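You operate a simulated robot arm through the tools that you are given. There is no shell and no other tool.

You run a simulated robot arm. Do the job below in one go: nothing can be reset, and whatever is moved stays where it is left.

JOB
Sort plug No. 72 out of the tester by its result, then latch in plug No. 26 and test it.
Fine: HOLDS goes in the tray marked GOOD, LEAKS in the one marked WORN; leave the dial alone.
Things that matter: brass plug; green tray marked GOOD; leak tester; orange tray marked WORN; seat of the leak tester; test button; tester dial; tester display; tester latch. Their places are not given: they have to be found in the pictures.

It is judged by the outcome, as a careful person would: the job done as asked, and still so three seconds after it is handed in. It fails if anything else is knocked over, pushed out of place, dropped, spilled or broken.

ROBOT AND FRAMES
A 6-joint arm with a two-finger gripper, fixed in place. Base frame: the origin is on the floor under the middle of its stand, x ahead of it, y to its left, z up; the work surface is at about z = 900. Units: mm, degrees, N and s.
With the tool pointing down near the work surface it reaches from about 140 to 680 mm from the base axis. Its first joint turns from -66.0 to 66.0 degrees. Payload 2.45 kg.
The TCP is the grasp point between the finger pads, 30 mm short of the fingertips. In the tool frame z runs along the fingers and y along their closing line. The gripper opens to 106 mm; its body begins 79 mm behind the TCP.
Orientation is told as [roll, pitch, yaw] about the base's x, y, z axes, in that order, counted from this pose: with the fingers straight down and closing along the base's y, the tool's x points along the base's -x, its y along +y and its z along -z.

CONTROLS
- The arm moves only by the tool play_rows. Its argument "rows" is a list of rows, each an object (a shift or turn left out is 0, a gripper value left out holds the last) with "dr": the turn, a rotation vector about the base's x, y, z in degrees, a list of three; "translation": the shift along the base's x, y, z in mm, a list of three; "fingers": the gripper command, from -1 (shut) to 1 (fully open), values between in proportion. In form: [{"dr": [rx, ry, rz], "translation": [dx, dy, dz], "fingers": fingers}, ...]. A call has 1 to 20 rows; each row shifts and turns the commanded pose from where the row before left it. Rows are played at 5 a second. More than 50 mm and 8.6 degrees between two rows, or a gripper value outside its range, and nothing of the call is played. A pose out of reach is approached as far as the arm can. The call stops where the force on the tool passes 90 N (or 10 N more than at its start, if that is more) or the arm is blocked; 0.2 s more then pass. The fingers move at their own pace (about 153 mm/s each) and stop on an object; they squeeze with about 44 N. The grip force told is the motor's: it shows also when the fingers shut on nothing. Time passes only in rows, and 0.2 s behind the last, so rows that do not move let the fingers close. It gives the time, the measured TCP pose, the force on the tool (base axes), the opening and the grip force at its end, in the units of the frame above (readings bear some noise), with the torque about the TCP (base axes, N m) and any sound that the robot's microphone picked up.
- Cameras (640 x 400 px; columns grow to the right, rows downward): "scene" is fixed at [54.5, 411.6, 1402.6]; the picture's right is [-0.77, -0.64, 0.00], its down [-0.36, 0.43, -0.83] and it looks along [0.53, -0.64, -0.56] (base axes); focal length 324 px, centre (320, 200). "wrist" rides on the gripper at [76, -2, -106] in the tool frame; the picture's right is [0.02, 1.00, 0.00], its down [-0.78, 0.02, -0.62] and it looks along [-0.62, 0.01, 0.78] (tool axes); focal length 247 px, centre (320, 200).
- get_image(camera): a new picture of that camera. The clock stands still meanwhile.
- probe_pixels(camera, pixels): for up to 12 pixels [column, row] of the newest picture of that camera ("zoom" is the newest enlarged one), the place [x, y, z] in the base frame of the surface seen there, good to about 2 mm. The clock stands still meanwhile.
- close_up(camera, box): a new picture of the part [left, top, right, bottom] of that camera's present view, enlarged. The clock stands still meanwhile.
- finish_job(): hands the job in; it is judged then, once.

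Unless the task says otherwise, let go and move clear before handing in.

The tools are called after "Emit:" as name(argument=value, ...) on one line, values as JSON. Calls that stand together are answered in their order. play_rows: Moves the arm, as the interface text tells. Its arguments: {"type":"object","properties":{"rows":{"type":"array"}},"required":["rows"]} The other tools are called the same way: get_image (camera) takes a picture; probe_pixels (camera, pixels) gives the place of the surface under pixels of a picture; close_up (camera, box) takes an enlarged picture of a part of a camera's view; finish_job () hands the job in.

At the start:

```text
time: 0.0
position: [342.0, 130.1, 1231.7]
tool_rot: [-0.1, 0.0, 0.0]
ft_force: [0.0, -1.6, 0.3]
torque: [0.03, 0.0, 0.01]
opening: 106.2
grip_force: 0.1
```

scene: 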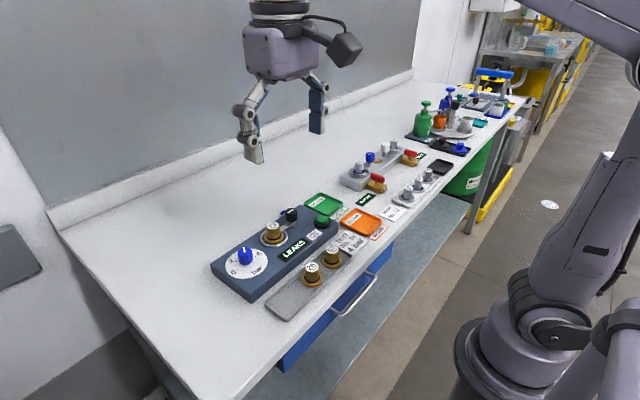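
wrist: 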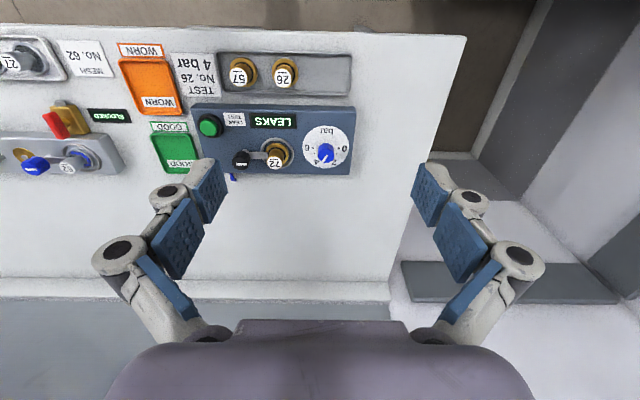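

The display shows LEAKS near scene (293,249), plug 72 sits in the tester at about (272,234), and plugs 57 and 26 stand on a rack. I'll look closer at both views before moving.

Emit:
close_up(camera="scene", box=[200, 180, 400, 320])

Emit:
close_up(camera="wrist", box=[110, 30, 370, 190])

```text
2.86 times, centred on (300, 250) of scene
```

zoom: 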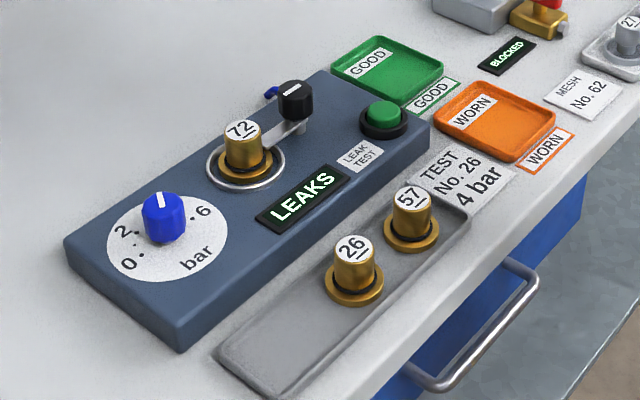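

```text
2.46 times, centred on (240, 110) of wrist
```

zoom: 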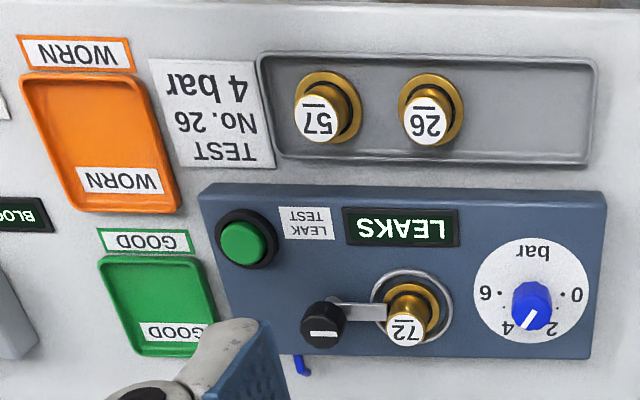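

The display reads LEAKS, so plug 72 belongs in WORN. I'll zoom in on the latch and find the places of the parts.

Emit:
close_up(camera="scene", box=[255, 195, 345, 255])

Emit:
close_up(camera="wrist", box=[180, 95, 310, 185])

Emit:
probe_pixels(camera="wrist", pixels=[[274, 163], [279, 152], [241, 159], [258, 150], [209, 125], [325, 152], [285, 81], [240, 77], [152, 85], [174, 150], [230, 178], [215, 165]])

Emit:
probe_pixels(camera="scene", pixels=[[275, 226], [291, 212], [281, 229], [321, 219], [310, 268], [331, 249], [295, 209], [245, 253], [360, 222], [324, 205], [250, 240], [258, 300]])

```text
6.67 times, centred on (300, 225) of scene
```

zoom: 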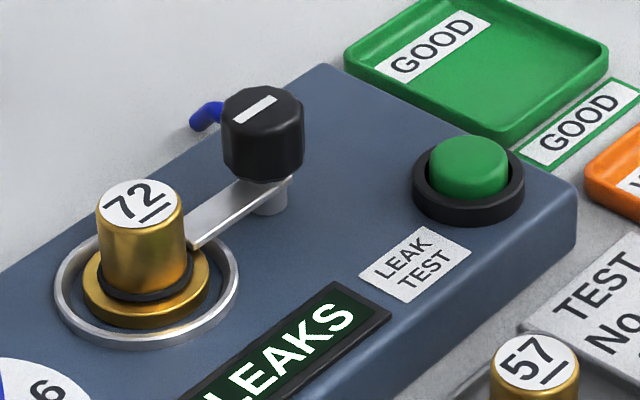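

```text
4.44 times, centred on (245, 140) of wrist
```

zoom: 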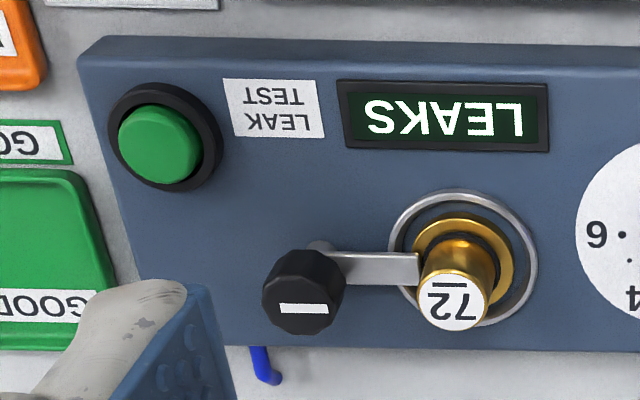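

```text
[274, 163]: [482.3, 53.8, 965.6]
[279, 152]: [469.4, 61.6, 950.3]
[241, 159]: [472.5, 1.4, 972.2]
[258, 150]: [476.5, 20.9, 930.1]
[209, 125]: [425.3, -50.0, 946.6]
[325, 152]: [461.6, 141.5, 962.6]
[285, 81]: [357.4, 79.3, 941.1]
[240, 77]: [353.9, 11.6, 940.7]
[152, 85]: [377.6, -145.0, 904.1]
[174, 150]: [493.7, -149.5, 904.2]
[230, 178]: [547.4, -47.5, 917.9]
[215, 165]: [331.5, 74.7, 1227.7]
```

```text
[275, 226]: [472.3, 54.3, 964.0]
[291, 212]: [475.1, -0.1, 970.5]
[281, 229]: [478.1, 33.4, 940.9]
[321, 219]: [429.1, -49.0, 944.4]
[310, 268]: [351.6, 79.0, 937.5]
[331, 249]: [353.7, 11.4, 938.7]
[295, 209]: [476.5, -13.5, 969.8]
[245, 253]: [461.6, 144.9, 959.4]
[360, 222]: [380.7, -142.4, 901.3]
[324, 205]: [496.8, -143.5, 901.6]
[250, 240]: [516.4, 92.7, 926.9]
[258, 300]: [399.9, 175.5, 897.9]
```

The tester lies with the seat near (475,48), the latch knob near (475,-5), the button at (427,-50) and the dial at (461,143). I'll move to a closer viewpoint to study the latch.

Emit:
play_rows(rows=[{"translation": [0, -27, -30]}, {"translation": [0, -27, -30]}, {"translation": [0, -27, -30]}, {"translation": [0, -27, -30]}, {"translation": [0, 0, 0]}])

Emit:
get_image(camera="wrist")

Emit:
close_up(camera="wrist", box=[220, 100, 420, 225])

```text
time: 1.2
position: [342.1, 22.1, 1111.4]
tool_rot: [0.0, 0.1, 0.0]
ft_force: [-0.9, 0.3, -0.3]
torque: [0.01, -0.01, 0.01]
opening: 105.9
grip_force: 0.1
```

```text
taken
```

wrist: 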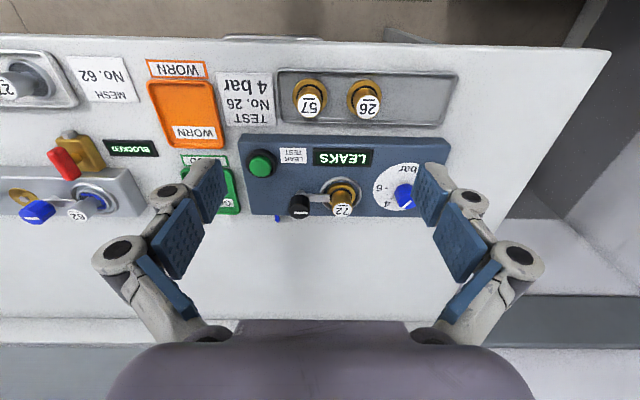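

```text
3.20 times, centred on (320, 162) of wrist
```

zoom: 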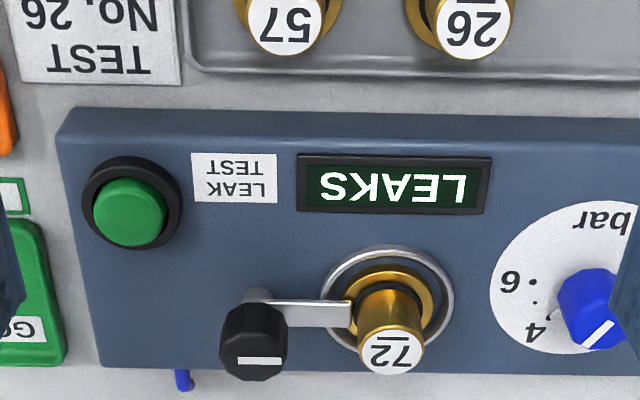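

The latch arm runs from the knob shaft to the plug flange. I'll probe details in the zoom: the knob, arm, plug and seat ring edges.

Emit:
probe_pixels(camera="zoom", pixels=[[258, 362], [224, 358], [287, 355], [250, 320], [300, 315], [345, 315], [390, 355], [360, 355], [422, 350], [390, 245], [388, 270], [450, 315]])

Emit:
close_up(camera="scene", box=[255, 195, 325, 250])

```text
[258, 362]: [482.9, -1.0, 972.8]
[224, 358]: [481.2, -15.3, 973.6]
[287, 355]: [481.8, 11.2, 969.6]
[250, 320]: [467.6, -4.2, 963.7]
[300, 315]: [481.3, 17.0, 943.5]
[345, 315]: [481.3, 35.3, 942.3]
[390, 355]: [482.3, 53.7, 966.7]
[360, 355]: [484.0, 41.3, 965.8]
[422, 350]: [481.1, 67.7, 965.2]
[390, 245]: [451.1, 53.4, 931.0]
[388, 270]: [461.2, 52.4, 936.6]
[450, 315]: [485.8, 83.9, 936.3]
```

```text
7.27 times, centred on (290, 222) of scene
```

zoom: 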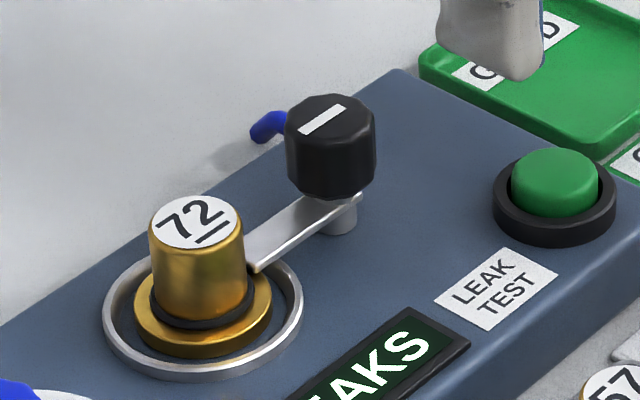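

The arm is thin (z~943) and overlaps the plug flange. I'll probe from the scene angle to fix centres.

Emit:
probe_pixels(camera="zoom", pixels=[[330, 117], [330, 97], [330, 140], [300, 140], [360, 140], [195, 222], [155, 222], [238, 215], [200, 280], [200, 345], [258, 262], [345, 200]])

Emit:
close_up(camera="scene", box=[290, 225, 360, 300])

```text
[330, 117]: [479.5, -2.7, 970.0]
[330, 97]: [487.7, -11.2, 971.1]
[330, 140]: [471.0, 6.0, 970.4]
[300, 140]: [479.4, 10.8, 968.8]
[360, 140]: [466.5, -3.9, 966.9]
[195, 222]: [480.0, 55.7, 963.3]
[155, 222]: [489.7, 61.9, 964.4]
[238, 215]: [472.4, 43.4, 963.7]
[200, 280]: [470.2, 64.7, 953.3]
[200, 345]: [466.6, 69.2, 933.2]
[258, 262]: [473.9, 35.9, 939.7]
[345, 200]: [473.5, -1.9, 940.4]
```

```text
5.33 times, centred on (325, 262) of scene
```

zoom: 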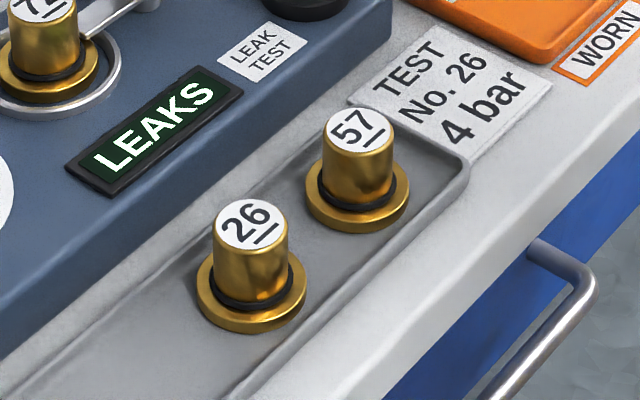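

Next I need the rack plugs' centres and the rack height, plus the tray floors and rims.

Emit:
probe_pixels(camera="zoom", pixels=[[248, 228], [216, 235], [285, 228], [250, 250], [250, 322], [357, 130], [325, 137], [390, 130], [140, 350], [330, 250], [446, 95], [530, 30]])

Emit:
probe_pixels(camera="wrist", pixels=[[185, 105], [150, 83], [212, 82], [158, 145], [222, 145], [185, 80], [368, 112], [313, 108], [410, 100], [450, 200], [300, 200], [343, 205]])

```text
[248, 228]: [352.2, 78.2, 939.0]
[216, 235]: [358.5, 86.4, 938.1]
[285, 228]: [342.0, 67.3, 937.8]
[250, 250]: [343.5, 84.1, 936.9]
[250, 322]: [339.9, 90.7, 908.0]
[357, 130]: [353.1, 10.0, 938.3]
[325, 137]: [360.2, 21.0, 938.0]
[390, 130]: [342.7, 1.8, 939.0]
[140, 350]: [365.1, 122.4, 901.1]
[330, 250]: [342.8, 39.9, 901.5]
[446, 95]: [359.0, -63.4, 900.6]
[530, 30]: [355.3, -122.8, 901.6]
```

```text
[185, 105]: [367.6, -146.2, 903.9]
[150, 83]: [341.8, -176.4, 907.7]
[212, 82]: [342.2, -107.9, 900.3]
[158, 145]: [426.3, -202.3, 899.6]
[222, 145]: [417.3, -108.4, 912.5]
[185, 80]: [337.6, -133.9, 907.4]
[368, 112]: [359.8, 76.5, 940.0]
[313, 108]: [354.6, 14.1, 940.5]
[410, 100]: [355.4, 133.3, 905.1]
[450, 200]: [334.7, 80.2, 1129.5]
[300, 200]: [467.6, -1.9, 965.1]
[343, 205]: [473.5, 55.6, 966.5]
```

Knob centre is about (478,-3) with its top at z≈971, and plug 72's centre is about (480,54). I'll move above the knob with the fingers turned to close along x and partly closed.

Emit:
play_rows(rows=[{"dr": [0, 0, 7.5], "translation": [12, -2, 0], "fingers": 0.1}, {"dr": [0, 0, 7.5], "translation": [12, -2, 0]}, {"dr": [0, 0, 7.5], "translation": [12, -2, 0]}, {"dr": [0, 0, 7.5], "translation": [12, -2, 0]}, {"dr": [0, 0, 7.5], "translation": [12, -2, 0]}, {"dr": [0, 0, 7.5], "translation": [12, -2, 0]}, {"dr": [0, 0, 7.5], "translation": [12, -2, 0]}, {"dr": [0, 0, 7.5], "translation": [12, -2, 0]}, {"dr": [0, 0, 7.5], "translation": [12, -2, 0]}, {"dr": [0, 0, 7.5], "translation": [12, -2, 0]}, {"dr": [0, 0, 7.5], "translation": [12, -2, -25]}, {"dr": [0, 0, 7.5], "translation": [4, -3, -26]}, {"translation": [0, 0, 0]}])

Emit:
get_image(camera="wrist")

Emit:
get_image(camera="scene")

```text
time: 4.0
position: [479.6, -4.9, 1060.6]
tool_rot: [-0.1, 0.0, 90.0]
ft_force: [-0.5, -0.2, 0.1]
torque: [0.02, -0.01, -0.01]
opening: 58.2
grip_force: 0.1
```

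```text
taken
```

wrist: 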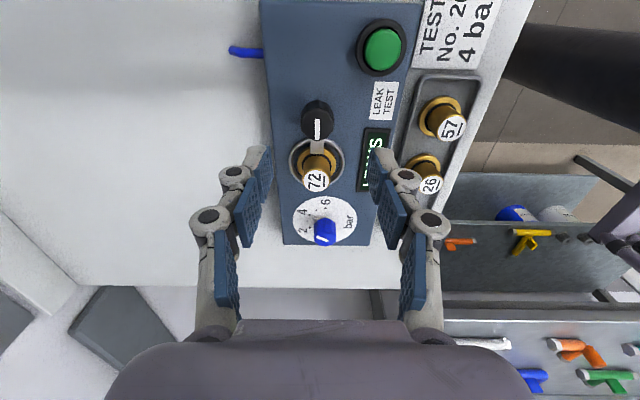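

```text
taken
```

scene: 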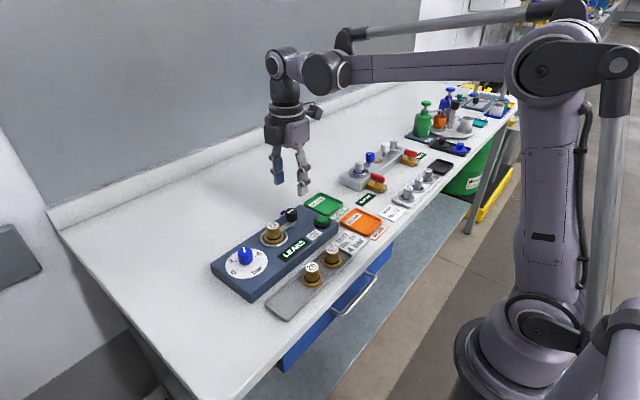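

The fingers straddle the knob at (317,118) in the wrist view. I'll lower until the tips are at z≈949, just above the arm, and close gently on the knob.

Emit:
play_rows(rows=[{"translation": [-1, 1, -25]}, {"translation": [0, 0, -25]}, {"translation": [0, 0, -20]}, {"translation": [0, 0, -11]}, {"translation": [0, 0, 0]}])

Emit:
get_image(camera="wrist")

Emit:
close_up(camera="scene", box=[230, 160, 350, 260])

```text
time: 5.2
position: [476.9, -0.7, 977.7]
tool_rot: [0.1, 0.0, 90.0]
ft_force: [0.5, -0.8, 0.0]
torque: [-0.04, 0.01, 0.02]
opening: 58.4
grip_force: 0.1
```

```text
taken
```

wrist: 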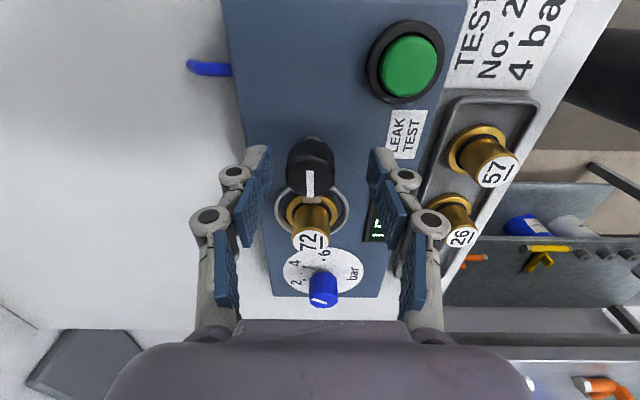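

```text
4.00 times, centred on (290, 210) of scene
```

zoom: 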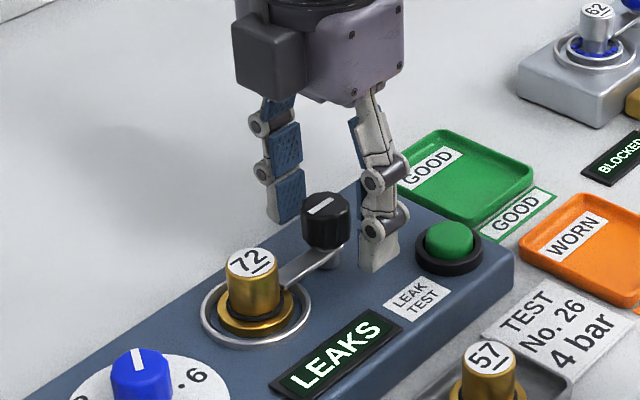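

The fingers are either side of the knob. I'll probe the knob top for its exact centre before closing.

Emit:
probe_pixels(camera="wrist", pixels=[[310, 183], [288, 180], [334, 178], [310, 193], [310, 172], [312, 240], [293, 240], [329, 240]])

Emit:
probe_pixels(camera="zoom", pixels=[[324, 207], [303, 207], [348, 207], [324, 196], [325, 220], [250, 262], [230, 262], [273, 262]])

```text
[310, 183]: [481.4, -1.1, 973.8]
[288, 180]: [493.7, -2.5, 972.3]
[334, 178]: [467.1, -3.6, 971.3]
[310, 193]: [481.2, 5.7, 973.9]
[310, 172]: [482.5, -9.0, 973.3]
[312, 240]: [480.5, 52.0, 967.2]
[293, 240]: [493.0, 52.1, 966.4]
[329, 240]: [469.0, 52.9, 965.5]
```

```text
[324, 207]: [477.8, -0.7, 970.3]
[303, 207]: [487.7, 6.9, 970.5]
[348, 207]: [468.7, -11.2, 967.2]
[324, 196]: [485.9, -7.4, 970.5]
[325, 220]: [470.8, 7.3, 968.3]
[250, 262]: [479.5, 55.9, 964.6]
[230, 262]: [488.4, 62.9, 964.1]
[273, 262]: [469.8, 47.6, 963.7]
```

Knob centre is about (480,-1.5). I'll shift 3 mm and close on it.

Emit:
play_rows(rows=[{"translation": [3, -1, 0]}, {"fingers": -0.3}, {"fingers": -0.6}, {"fingers": -0.8}, {"fingers": -0.8}])

```text
time: 6.4
position: [481.3, -2.1, 979.0]
tool_rot: [-0.2, -0.1, 90.0]
ft_force: [16.6, -0.5, 4.6]
torque: [0.04, -0.34, -0.02]
opening: 27.3
grip_force: 44.6
```

The grip closed on the knob at 27 mm with a side force of 16 N in x. I'll nudge +1 mm to relieve it, then try a small turn.

Emit:
play_rows(rows=[{"translation": [1, 0, 0]}, {}])

```text
time: 7.0
position: [482.9, -1.8, 979.2]
tool_rot: [-0.2, -0.1, 90.0]
ft_force: [11.0, -0.9, 0.4]
torque: [0.12, -0.46, -0.01]
opening: 27.1
grip_force: 45.1
```

Force is dropping. I'll nudge one more millimetre and try a small counter-clockwise turn, watching the torque.

Emit:
play_rows(rows=[{"translation": [1, 0, 0]}, {"dr": [0, 0, 3]}, {"dr": [0, 0, 3]}, {}])

Emit:
close_up(camera="scene", box=[230, 160, 350, 260])

```text
time: 8.0
position: [481.6, -2.5, 978.2]
tool_rot: [0.1, 0.0, 95.9]
ft_force: [-0.2, -1.7, -2.0]
torque: [0.08, 0.11, -0.25]
opening: 27.2
grip_force: 45.2
```

```text
4.00 times, centred on (290, 210) of scene
```

zoom: 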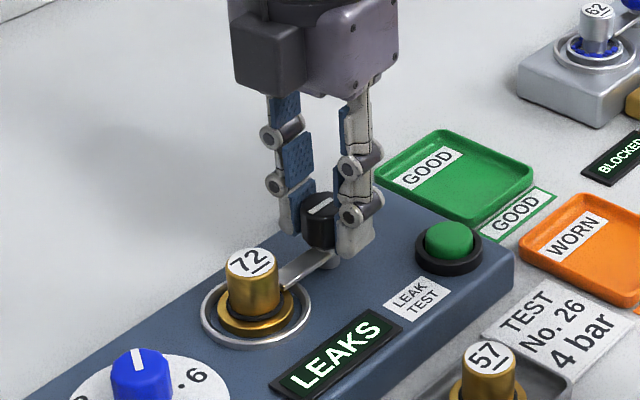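

The torque about z is -0.25 N m for a 6° turn. I'll turn back and the other way the same amount to compare resistance.

Emit:
play_rows(rows=[{"dr": [0, 0, -3]}, {"dr": [0, 0, -3]}, {}])

Emit:
play_rows(rows=[{"dr": [0, 0, -3]}, {"dr": [0, 0, -3]}, {}])

Emit:
close_up(camera="scene", box=[260, 195, 320, 245])

```text
time: 8.8
position: [481.3, -3.4, 978.7]
tool_rot: [0.1, 0.0, 90.0]
ft_force: [-6.7, -1.8, 4.5]
torque: [-0.05, 0.23, -0.01]
opening: 27.3
grip_force: 45.6
```

```text
time: 9.6
position: [482.3, -4.3, 979.4]
tool_rot: [0.1, 0.0, 83.9]
ft_force: [-13.5, -1.2, -1.2]
torque: [-0.11, 0.28, -0.02]
opening: 27.0
grip_force: 45.0
```

```text
8.00 times, centred on (290, 220) of scene
```

zoom: 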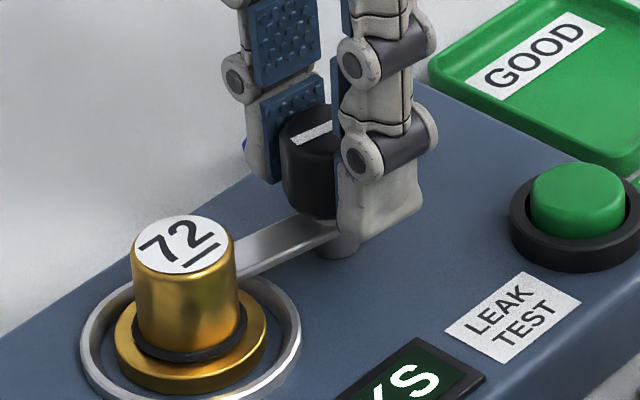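

Clockwise turns freely (torque about 0) and the arm has shifted toward the back, so clockwise opens it. I'll continue turning in steps, easing the side force.

Emit:
play_rows(rows=[{"translation": [-1, 1, 0], "dr": [0, 0, -6]}, {"dr": [0, 0, -6]}, {"dr": [0, 0, -6]}, {"dr": [0, 0, -6]}, {}])

Emit:
close_up(camera="scene", box=[260, 195, 320, 245])

```text
time: 10.8
position: [482.0, -3.6, 978.5]
tool_rot: [-0.1, 0.0, 59.8]
ft_force: [-4.8, -8.7, 2.2]
torque: [-0.39, 0.14, 0.02]
opening: 27.5
grip_force: 44.8
```

```text
8.00 times, centred on (290, 220) of scene
```

zoom: 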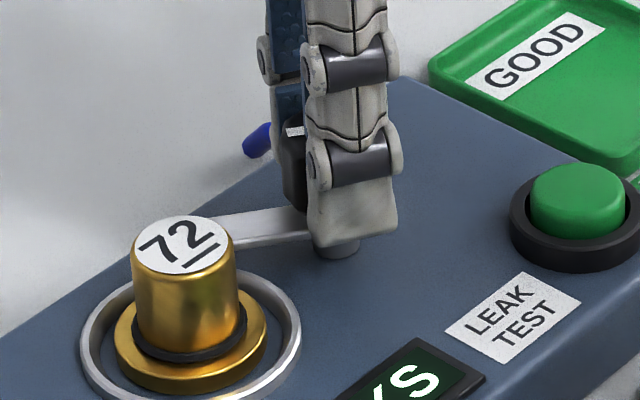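

The arm has swung about 30° back. I'll continue, easing the side force.

Emit:
play_rows(rows=[{"translation": [-0.5, -1, 0], "dr": [0, 0, -6]}, {"dr": [0, 0, -6]}, {"dr": [0, 0, -6]}, {"dr": [0, 0, -6]}, {}])

Emit:
play_rows(rows=[{"dr": [0, 0, -6]}, {"dr": [0, 0, -6]}, {"dr": [0, 0, -6]}, {}])

Emit:
close_up(camera="scene", box=[260, 195, 320, 245])

```text
time: 12.0
position: [481.3, -2.5, 979.1]
tool_rot: [0.0, -0.1, 35.9]
ft_force: [-5.6, -6.8, -22.3]
torque: [0.27, -0.56, -0.05]
opening: 27.1
grip_force: 44.8
```

```text
time: 13.0
position: [482.1, -2.6, 978.2]
tool_rot: [0.0, -0.1, 17.9]
ft_force: [1.4, -2.3, -18.9]
torque: [-0.39, 0.92, -0.02]
opening: 26.8
grip_force: 45.3
```

```text
8.00 times, centred on (290, 220) of scene
```

zoom: 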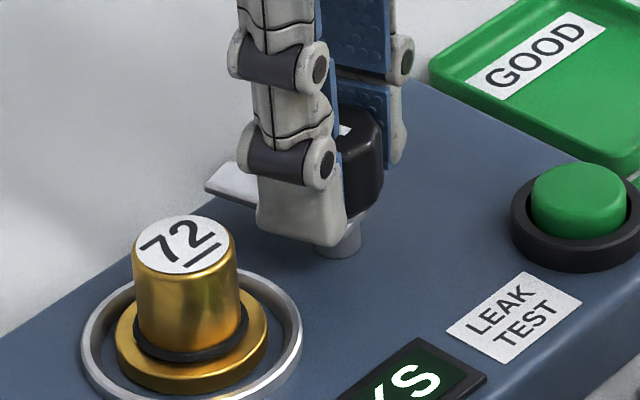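

The arm now points mostly to the back, clear of the flange. I'll turn the last ~15° and check the torque.

Emit:
play_rows(rows=[{"translation": [0, 0, -0.7], "dr": [0, 0, -6]}, {"dr": [0, 0, -6]}, {"dr": [0, 0, -3]}, {}])

Emit:
close_up(camera="scene", box=[260, 195, 320, 245])

Emit:
get_image(camera="wrist")

```text
time: 14.0
position: [482.6, -3.1, 979.6]
tool_rot: [0.1, 0.0, 3.1]
ft_force: [0.5, 0.2, 4.4]
torque: [0.06, -0.48, 0.41]
opening: 27.3
grip_force: 44.8
```

```text
8.00 times, centred on (290, 220) of scene
```

zoom: 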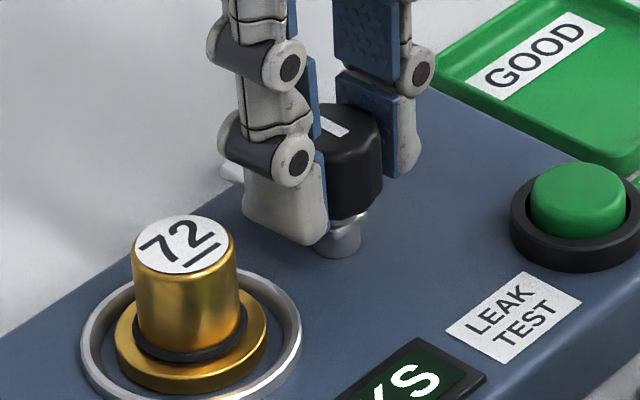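

```text
taken
```

wrist: 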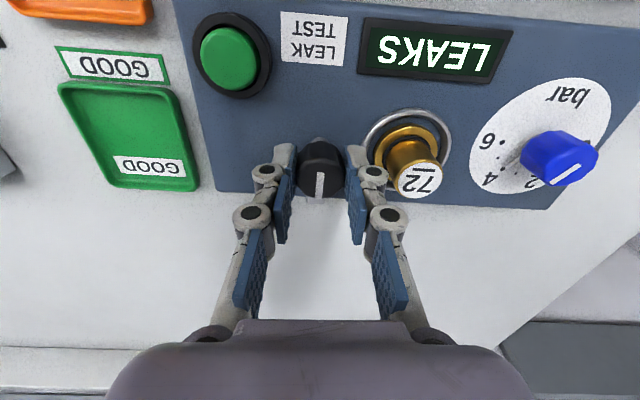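

Torque of 0.41 N m shows the latch at its open stop. I'll ease off 2°, open the fingers slightly (the plug is close), and rise straight up.

Emit:
play_rows(rows=[{"dr": [0, 0, 2]}, {"fingers": -0.32}, {}, {"translation": [0, 0, 15]}, {"translation": [0, 0, 25]}, {"translation": [0, 0, 40]}, {"translation": [0, 0, 40]}, {}])

Emit:
get_image(camera="wrist")

Emit:
close_up(camera="scene", box=[240, 190, 330, 250])

```text
time: 15.8
position: [483.7, -4.2, 1096.8]
tool_rot: [0.0, -0.1, 5.0]
ft_force: [-0.3, 0.9, 0.3]
torque: [0.02, -0.01, -0.01]
opening: 36.1
grip_force: 0.0
```

```text
taken
```

wrist: 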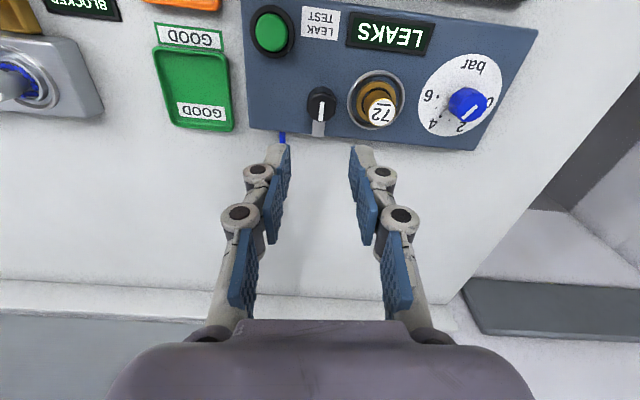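

```text
6.67 times, centred on (285, 220) of scene
```

zoom: 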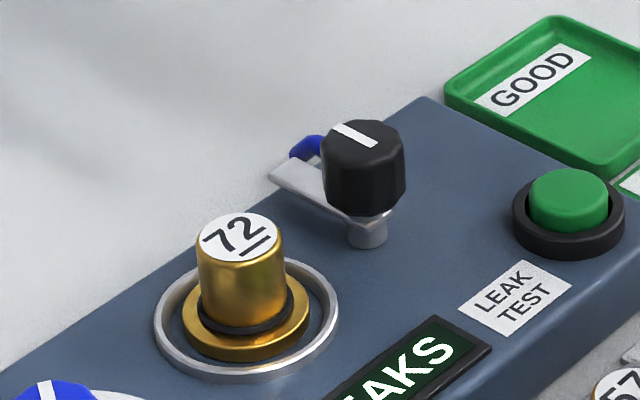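

The latch is open with its arm at the back, and plug 72 is free to lift. I'll move above the plug with the fingers turned to close along x.

Emit:
play_rows(rows=[{"dr": [0, 0, 7], "translation": [0, 5, 0]}, {"dr": [0, 0, 7], "translation": [0, 5, 0]}, {"dr": [0, 0, 7], "translation": [0, 5, 0]}, {"dr": [0, 0, 7], "translation": [0, 5, 0]}, {"dr": [0, 0, 7], "translation": [0, 5, 0]}, {"dr": [0, 0, 7], "translation": [0, 5, 0]}, {"dr": [0, 0, 7], "translation": [0, 5, 0]}, {"dr": [0, 0, 7], "translation": [0, 5, 0]}, {"dr": [0, 0, 7], "translation": [0, 5, 0]}, {"dr": [0, 0, 7], "translation": [-1, 5, 0], "fingers": 0.1}, {"dr": [0, 0, 7], "translation": [-1, 5, -15]}, {"dr": [0, 0, 8], "translation": [-1, 4, -15]}, {}])

Emit:
get_image(camera="wrist")

```text
time: 18.6
position: [477.6, 57.1, 1067.3]
tool_rot: [0.0, 0.1, 90.1]
ft_force: [0.1, 0.8, -0.1]
torque: [-0.02, 0.01, -0.04]
opening: 58.3
grip_force: 0.1
```

```text
taken
```

wrist: 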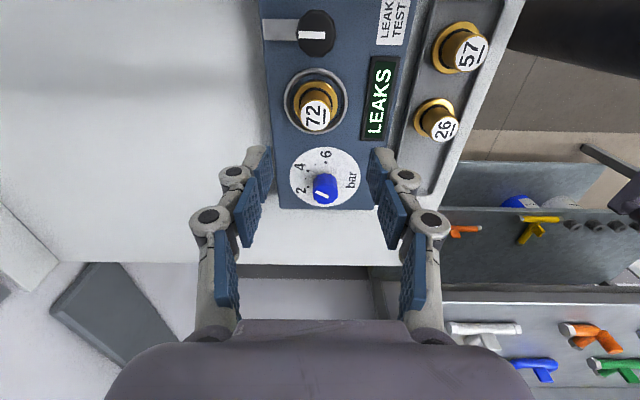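

I'm above plug 72; I'll check its top centre with the wrist view before lowering.

Emit:
probe_pixels(camera="wrist", pixels=[[315, 116], [301, 114], [330, 113], [315, 104], [315, 128], [325, 95], [316, 36], [441, 128]])

```text
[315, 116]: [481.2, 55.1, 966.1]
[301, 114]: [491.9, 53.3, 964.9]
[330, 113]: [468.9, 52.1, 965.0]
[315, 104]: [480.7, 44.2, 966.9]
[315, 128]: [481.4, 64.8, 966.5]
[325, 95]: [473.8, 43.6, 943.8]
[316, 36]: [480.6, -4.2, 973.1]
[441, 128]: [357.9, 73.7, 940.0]
```

Plug 72's centre is about (480.7,54.7). I'll lower to put the tips just above the flange and close.

Emit:
play_rows(rows=[{"translation": [3.2, -1.4, -20]}, {"translation": [0, 0, -25]}, {"translation": [0, 0, -25]}, {"translation": [0, 0, -15]}, {"translation": [0, 0, -10]}, {}])

Emit:
close_up(camera="scene", box=[230, 180, 340, 260])

```text
time: 20.0
position: [481.0, 55.5, 973.6]
tool_rot: [0.0, 0.0, 90.0]
ft_force: [-0.2, -0.5, -0.5]
torque: [-0.01, -0.01, 0.02]
opening: 58.4
grip_force: 0.1
```

```text
5.00 times, centred on (285, 220) of scene
```

zoom: 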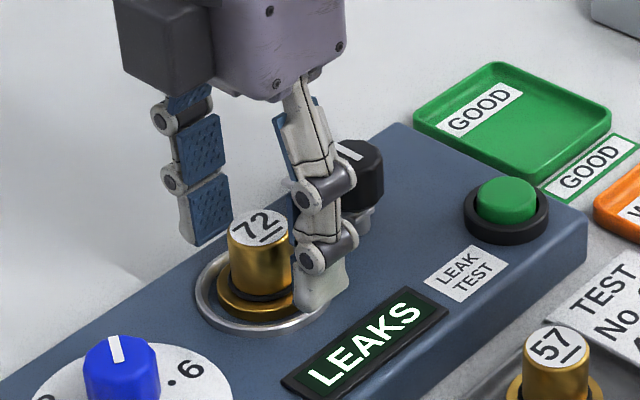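

The fingers straddle plug 72 just above its flange. Closing now, then lifting slowly.

Emit:
play_rows(rows=[{"fingers": -0.3}, {"fingers": -0.6}, {"fingers": -0.8}, {}, {"translation": [0, 0, 3]}, {"translation": [0, 0, 5]}, {}])

Emit:
close_up(camera="scene", box=[230, 180, 340, 260])

```text
time: 21.6
position: [481.0, 53.4, 982.1]
tool_rot: [-0.1, -0.1, 90.0]
ft_force: [-0.2, 0.2, -1.7]
torque: [-0.01, 0.0, -0.01]
opening: 26.9
grip_force: 44.2
```

```text
5.00 times, centred on (285, 220) of scene
```

zoom: 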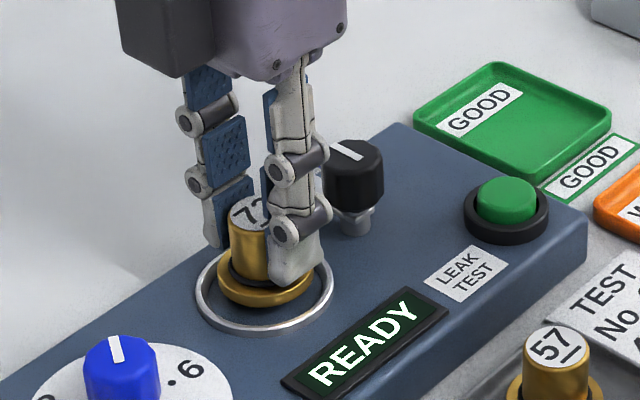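

Plug 72 came out and the display now shows READY. I'll lift it well clear and carry it above the orange WORN tray.

Emit:
play_rows(rows=[{"translation": [0, 0, 30]}, {"translation": [0, 0, 40]}, {"translation": [-15, -28, 0]}, {"translation": [-15, -30, 0]}, {"translation": [-15, -30, 0]}, {"translation": [-15, -30, 0]}, {"translation": [-15, -30, 0]}, {"translation": [-15, -28, 0]}, {"translation": [-12.7, -22.7, 0]}, {}])

Emit:
get_image(camera="scene")

Emit:
get_image(camera="wrist")

```text
time: 23.8
position: [381.0, -145.4, 1053.0]
tool_rot: [0.1, 0.0, 89.9]
ft_force: [0.9, 0.3, -2.1]
torque: [0.0, 0.01, 0.02]
opening: 26.8
grip_force: 44.3
```

```text
taken
```

scene: 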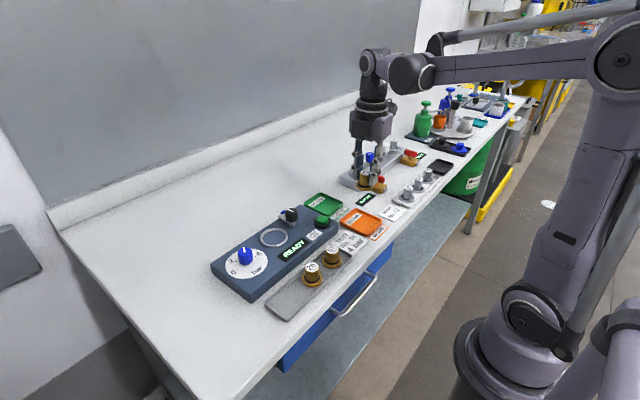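

```text
taken
```

wrist: 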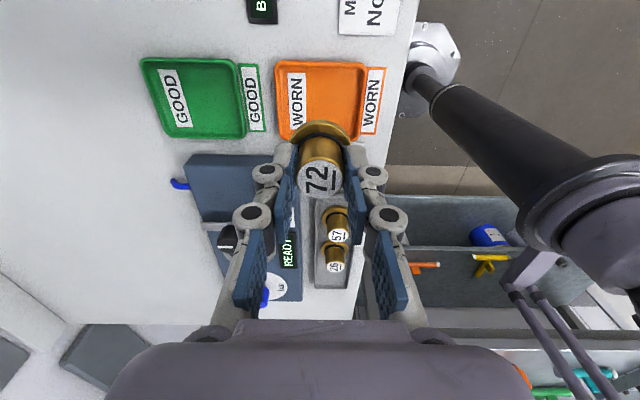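

Plug 72 is held above the WORN tray. I'll probe the tray's edges and floor, and the held plug's flange, to set the drop height.

Emit:
probe_pixels(camera="wrist", pixels=[[277, 66], [366, 64], [320, 66], [330, 90], [284, 130], [352, 130], [296, 90], [320, 130], [345, 75]])

Emit:
probe_pixels(camera="scene", pixels=[[360, 222], [338, 222], [361, 235], [383, 222], [360, 209], [365, 186], [366, 190], [350, 222], [370, 224]])

Emit:
close_up(camera="scene", box=[330, 140, 410, 250])

```text
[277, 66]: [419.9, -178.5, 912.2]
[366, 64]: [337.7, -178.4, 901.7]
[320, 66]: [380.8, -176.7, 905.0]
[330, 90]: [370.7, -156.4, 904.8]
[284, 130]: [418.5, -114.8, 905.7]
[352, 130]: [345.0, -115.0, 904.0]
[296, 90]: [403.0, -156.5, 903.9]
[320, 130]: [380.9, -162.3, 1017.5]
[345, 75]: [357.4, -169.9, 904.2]
```

```text
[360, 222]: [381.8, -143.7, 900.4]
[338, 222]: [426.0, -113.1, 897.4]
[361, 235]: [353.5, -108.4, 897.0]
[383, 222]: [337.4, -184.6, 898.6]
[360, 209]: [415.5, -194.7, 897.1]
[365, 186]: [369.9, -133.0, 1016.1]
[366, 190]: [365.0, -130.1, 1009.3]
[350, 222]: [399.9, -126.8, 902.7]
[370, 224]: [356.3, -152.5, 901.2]
```

```text
3.64 times, centred on (370, 195) of scene
```

zoom: 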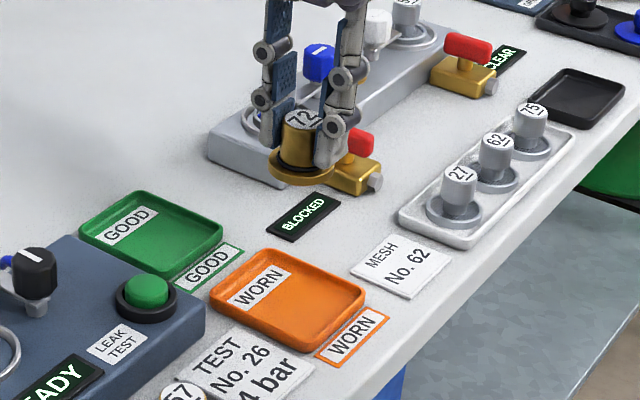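

The tray floor is about z 903, centred near (379,-145), and the held flange bottom is about 45 mm under the TCP. I'll lower most of the way, then feel for contact.

Emit:
play_rows(rows=[{"translation": [0.5, -0.5, -30]}, {"translation": [0, 0, -30]}, {"translation": [0, 0, -22]}, {"translation": [0, 0, -12]}, {"translation": [0, 0, -5]}, {}])

Emit:
close_up(camera="scene", box=[310, 160, 410, 250])

```text
time: 25.2
position: [380.9, -145.7, 954.0]
tool_rot: [0.0, 0.0, 89.9]
ft_force: [-0.6, 0.2, -1.2]
torque: [0.02, 0.02, -0.02]
opening: 27.0
grip_force: 44.1
```

```text
4.44 times, centred on (360, 205) of scene
```

zoom: 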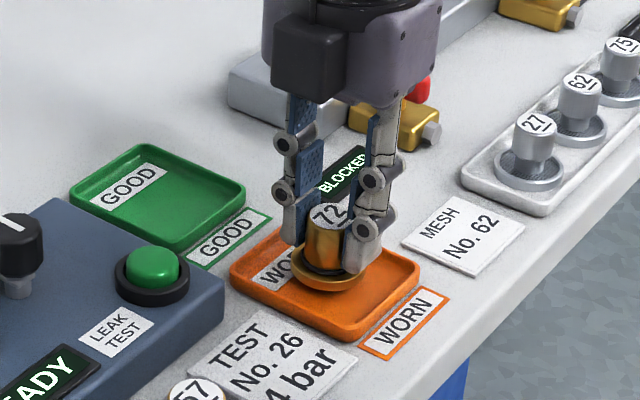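

The plug is inside the tray just above its floor, with no contact force yet. I'll lower in 1.5 mm steps until the force shows contact.

Emit:
play_rows(rows=[{"translation": [0, 0, -1.5]}, {"translation": [0, 0, -1.5]}, {}])

Emit:
play_rows(rows=[{"translation": [0, 0, -1.5]}, {"translation": [0, 0, -1]}, {}])

```text
time: 26.0
position: [379.9, -144.6, 949.1]
tool_rot: [0.0, 0.1, 89.9]
ft_force: [-1.3, 0.3, -2.0]
torque: [-0.01, -0.01, -0.03]
opening: 26.8
grip_force: 43.8
```

```text
time: 26.8
position: [380.4, -145.2, 947.1]
tool_rot: [-0.1, 0.0, 90.0]
ft_force: [-1.3, -2.5, 26.5]
torque: [-0.05, 0.03, 0.0]
opening: 26.9
grip_force: 43.9
```

Contact with the tray floor (26 N up). I'll ease up slightly, open the fingers, and rise clear.

Emit:
play_rows(rows=[{"translation": [0, 0, 0.7]}, {"fingers": -0.2}, {"fingers": 0.1}, {}, {"translation": [0, 0, 15]}, {"translation": [0, 0, 30]}, {"translation": [0, 0, 40]}, {"translation": [0, 0, 30]}, {}])

Emit:
close_up(camera="scene", box=[230, 180, 410, 300])

```text
time: 28.8
position: [379.9, -144.8, 1062.6]
tool_rot: [0.1, 0.0, 90.1]
ft_force: [-0.1, -0.1, 0.1]
torque: [-0.01, 0.0, 0.0]
opening: 58.4
grip_force: 0.0
```

```text
3.33 times, centred on (320, 240) of scene
```

zoom: 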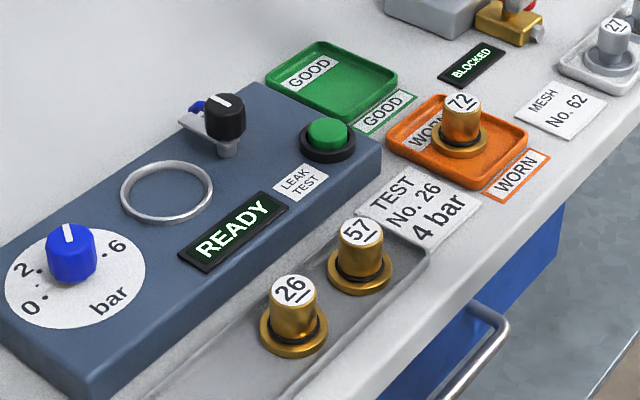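

Plug 72 stands upright in the WORN tray. I'll probe the empty seat ring to get its centre, and recheck plug 26 (at zoom (291,290)).

Emit:
probe_pixels(camera="zoom", pixels=[[166, 190], [121, 193], [212, 190], [166, 163], [166, 220], [185, 190], [140, 210], [293, 290], [272, 292], [314, 290], [293, 276], [293, 304]])

Emit:
close_up(camera="scene", box=[250, 210, 310, 260])

```text
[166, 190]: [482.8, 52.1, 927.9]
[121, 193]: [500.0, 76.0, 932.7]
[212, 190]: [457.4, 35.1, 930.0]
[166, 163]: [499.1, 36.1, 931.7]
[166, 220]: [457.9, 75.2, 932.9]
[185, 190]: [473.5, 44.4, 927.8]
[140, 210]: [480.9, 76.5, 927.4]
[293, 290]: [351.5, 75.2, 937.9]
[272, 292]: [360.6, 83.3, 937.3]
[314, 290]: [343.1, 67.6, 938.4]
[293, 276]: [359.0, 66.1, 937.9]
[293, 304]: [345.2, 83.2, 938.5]
```

```text
8.00 times, centred on (280, 235) of scene
```

zoom: 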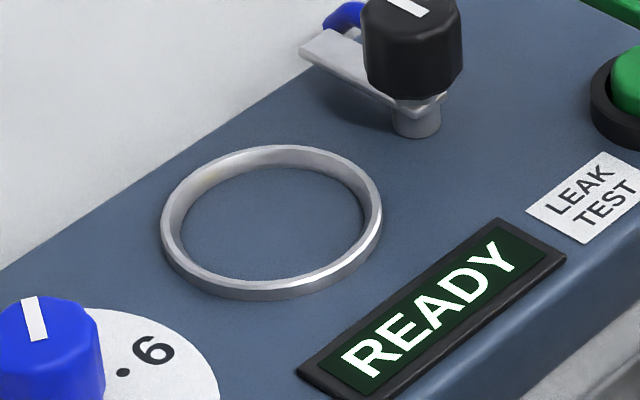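

The seat ring centre is about (480,55) with its floor at z≈928. I'll move above plug 26, turning the fingers back to close along y and narrowing them to keep clear of plug 57.

Emit:
play_rows(rows=[{"dr": [0, 0, -7], "translation": [-2, 17, 0], "fingers": -0.1}, {"dr": [0, 0, -7], "translation": [-2, 17, 0]}, {"dr": [0, 0, -7], "translation": [-2, 17, 0]}, {"dr": [0, 0, -7], "translation": [-2, 17, 0]}, {"dr": [0, 0, -7], "translation": [-2, 17, 0]}, {"dr": [0, 0, -7], "translation": [-2, 17, 0]}, {"dr": [0, 0, -7], "translation": [-2, 17, 0]}, {"dr": [0, 0, -7], "translation": [-2, 17, 0]}, {"dr": [0, 0, -7], "translation": [-2, 17, 0]}, {"dr": [0, 0, -7], "translation": [-2, 17, 0]}, {"dr": [0, 0, -7], "translation": [-2, 17, 0]}, {"dr": [0, 0, -7], "translation": [-2, 17, -10]}, {"dr": [0, 0, -6], "translation": [-2.5, 16.5, -13]}, {}])

Emit:
get_image(camera="wrist")

```text
time: 31.8
position: [352.6, 76.6, 1038.5]
tool_rot: [0.0, 0.0, -0.2]
ft_force: [0.3, 0.0, -0.9]
torque: [-0.01, -0.02, 0.0]
opening: 47.8
grip_force: 0.2
```

```text
taken
```

wrist: 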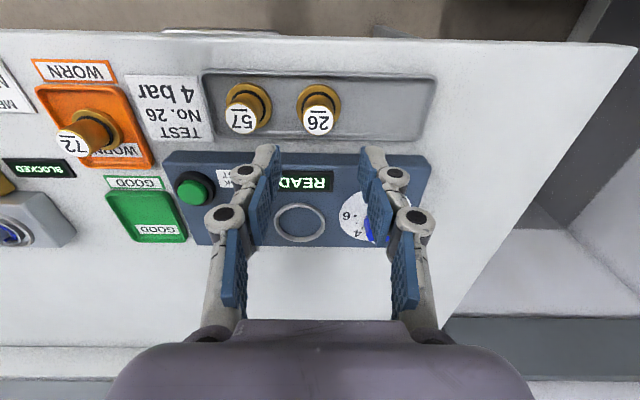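

Plug 26 is at wrist (318,117) between the fingers. I'll probe its top's centre.

Emit:
probe_pixels(camera="wrist", pixels=[[318, 122], [304, 119], [333, 119], [318, 109], [318, 132], [300, 100], [320, 88], [242, 122], [318, 150], [390, 110]])

Emit:
close_up(camera="wrist", box=[220, 60, 420, 185])

```text
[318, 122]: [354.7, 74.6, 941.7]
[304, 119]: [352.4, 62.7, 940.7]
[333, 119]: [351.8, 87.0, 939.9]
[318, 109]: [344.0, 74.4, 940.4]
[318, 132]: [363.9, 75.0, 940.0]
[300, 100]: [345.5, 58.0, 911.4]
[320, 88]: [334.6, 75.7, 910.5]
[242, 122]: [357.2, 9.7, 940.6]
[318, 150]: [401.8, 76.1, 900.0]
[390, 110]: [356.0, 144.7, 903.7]
```

```text
3.20 times, centred on (320, 122) of wrist
```

zoom: 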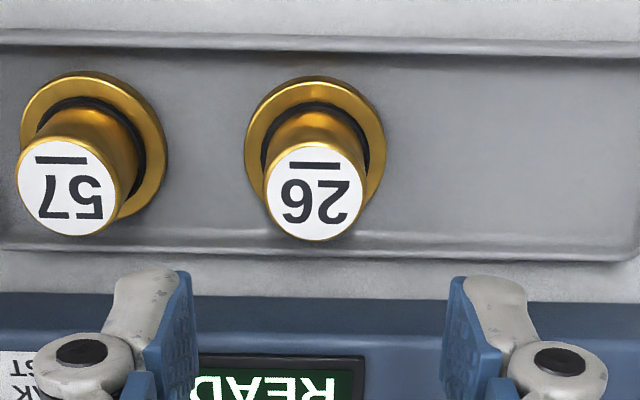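

Plug 26's centre is about (352.7,75), top z≈940. I'll lower so the tips sit just above its flange.

Emit:
play_rows(rows=[{"translation": [0.7, -1, -25]}, {"translation": [0, 0, -25]}, {"translation": [0, 0, -20]}, {"translation": [0, 0, -13]}, {"translation": [0, 0, -8]}, {}])

Emit:
close_up(camera="scene", box=[260, 200, 380, 300])

```text
time: 33.2
position: [355.4, 74.6, 947.2]
tool_rot: [0.0, 0.0, 0.0]
ft_force: [-0.4, 0.0, 0.3]
torque: [0.04, -0.02, 0.04]
opening: 47.9
grip_force: 0.0
```

```text
4.00 times, centred on (320, 250) of scene
```

zoom: 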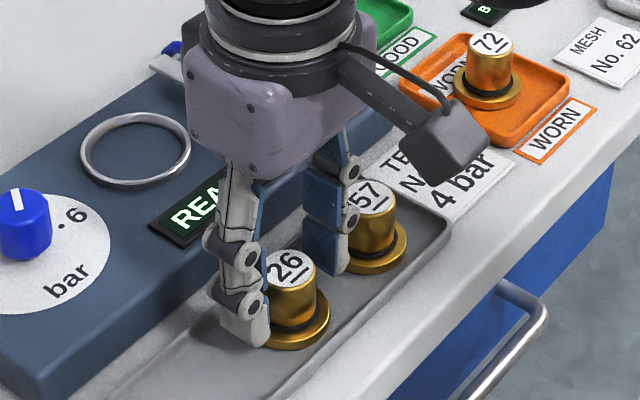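

The fingers straddle plug 26 without touching plug 57. Closing and lifting a little to check the hold.

Emit:
play_rows(rows=[{"fingers": -0.3}, {"fingers": -0.6}, {"fingers": -0.8}, {}, {"translation": [0, 0, 4]}, {"translation": [0, 0, 10]}, {"translation": [0, 0, 20]}, {}])

Emit:
close_up(camera="scene", box=[260, 200, 380, 300])

```text
time: 35.0
position: [353.1, 73.7, 983.0]
tool_rot: [0.0, 0.0, 0.0]
ft_force: [-0.4, 0.0, -2.3]
torque: [0.03, -0.02, 0.0]
opening: 27.0
grip_force: 44.7
```

```text
4.00 times, centred on (320, 250) of scene
```

zoom: 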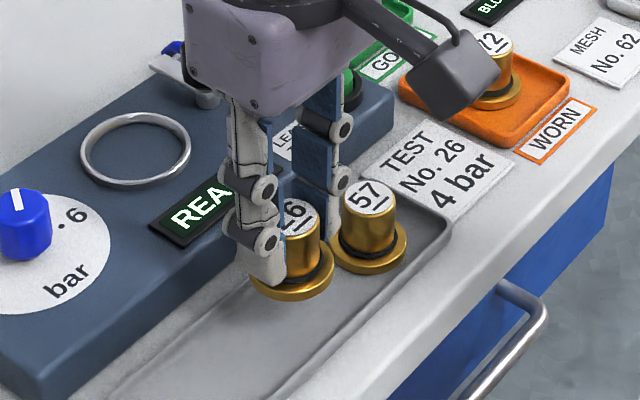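

Plug 26 is held. I'll lift it higher and carry it over the seat, turning the fingers to close along x on the way.

Emit:
play_rows(rows=[{"translation": [0, 0, 35]}, {"translation": [0, 0, 40]}, {"dr": [0, 0, 7.5], "translation": [10.6, -1.7, 0]}, {"dr": [0, 0, 7.5], "translation": [10.6, -1.7, 0]}, {"dr": [0, 0, 7.5], "translation": [10.6, -1.7, 0]}, {"dr": [0, 0, 7.5], "translation": [10.6, -1.7, 0]}, {"dr": [0, 0, 7.5], "translation": [10.6, -1.7, 0]}, {"dr": [0, 0, 7.5], "translation": [10.6, -1.7, 0]}, {"dr": [0, 0, 7.5], "translation": [10.6, -1.7, 0]}, {"dr": [0, 0, 7.5], "translation": [10.6, -1.7, 0]}, {"dr": [0, 0, 7.5], "translation": [10.6, -1.7, 0]}, {"dr": [0, 0, 7.5], "translation": [10.6, -1.7, 0]}, {"dr": [0, 0, 7.5], "translation": [10.6, -1.7, 0]}, {"dr": [0, 0, 7.5], "translation": [10.9, -1.3, 0]}, {"translation": [0, 0, -30]}, {"translation": [0, 0, -25]}, {}])

Emit:
close_up(camera="scene", box=[230, 180, 340, 260])

Emit:
get_image(camera="wrist")

```text
time: 38.6
position: [481.7, 56.3, 1000.5]
tool_rot: [0.0, 0.0, 90.1]
ft_force: [-0.4, 0.0, -2.6]
torque: [0.06, -0.02, 0.0]
opening: 26.8
grip_force: 43.9
```

```text
5.00 times, centred on (285, 220) of scene
```

zoom: 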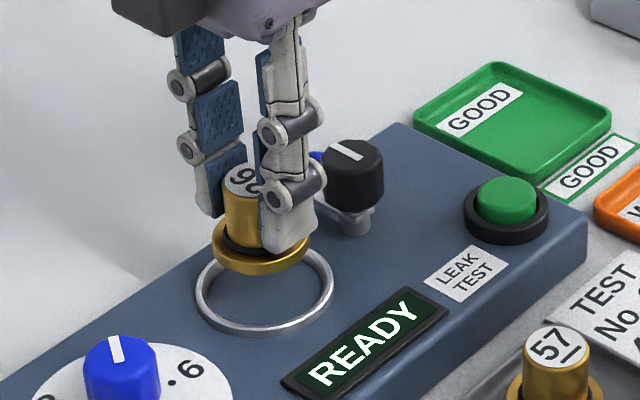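

```text
taken
```

wrist: 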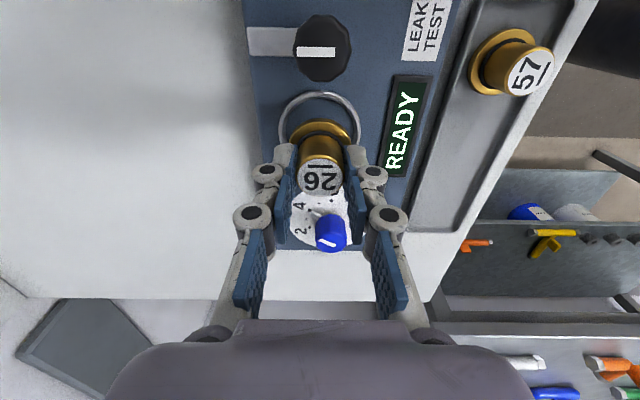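

Plug 26 is lined up over the ring. I'll lower to just above the seat floor, then feel for contact.

Emit:
play_rows(rows=[{"translation": [0.3, 0, -12]}, {"translation": [0, 0, -8]}, {"translation": [0, 0, -5]}, {}])

Emit:
play_rows(rows=[{"translation": [0, 0, -1.5]}, {"translation": [0, 0, -1.5]}, {}])

Emit:
close_up(camera="scene", box=[230, 180, 340, 260])

```text
time: 39.6
position: [483.5, 54.0, 975.9]
tool_rot: [0.0, 0.0, 90.0]
ft_force: [0.0, -0.1, -1.2]
torque: [-0.05, 0.0, 0.0]
opening: 26.9
grip_force: 44.4
```

```text
time: 40.4
position: [482.4, 54.6, 975.2]
tool_rot: [0.0, -0.1, 90.0]
ft_force: [0.0, 1.4, 2.5]
torque: [-0.02, 0.04, -0.02]
opening: 26.9
grip_force: 43.9
```

```text
5.00 times, centred on (285, 220) of scene
```

zoom: 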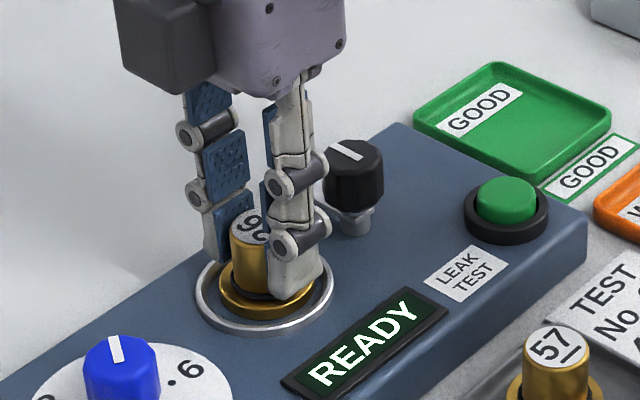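

Light contact (about +4 N change) begins. One more millimetre to seat it fully.

Emit:
play_rows(rows=[{"translation": [0, 0, -1]}, {}])

```text
time: 41.0
position: [481.9, 54.0, 973.7]
tool_rot: [0.0, -0.1, 90.1]
ft_force: [0.2, 1.5, 21.4]
torque: [-0.03, 0.03, 0.0]
opening: 26.5
grip_force: 44.2
```

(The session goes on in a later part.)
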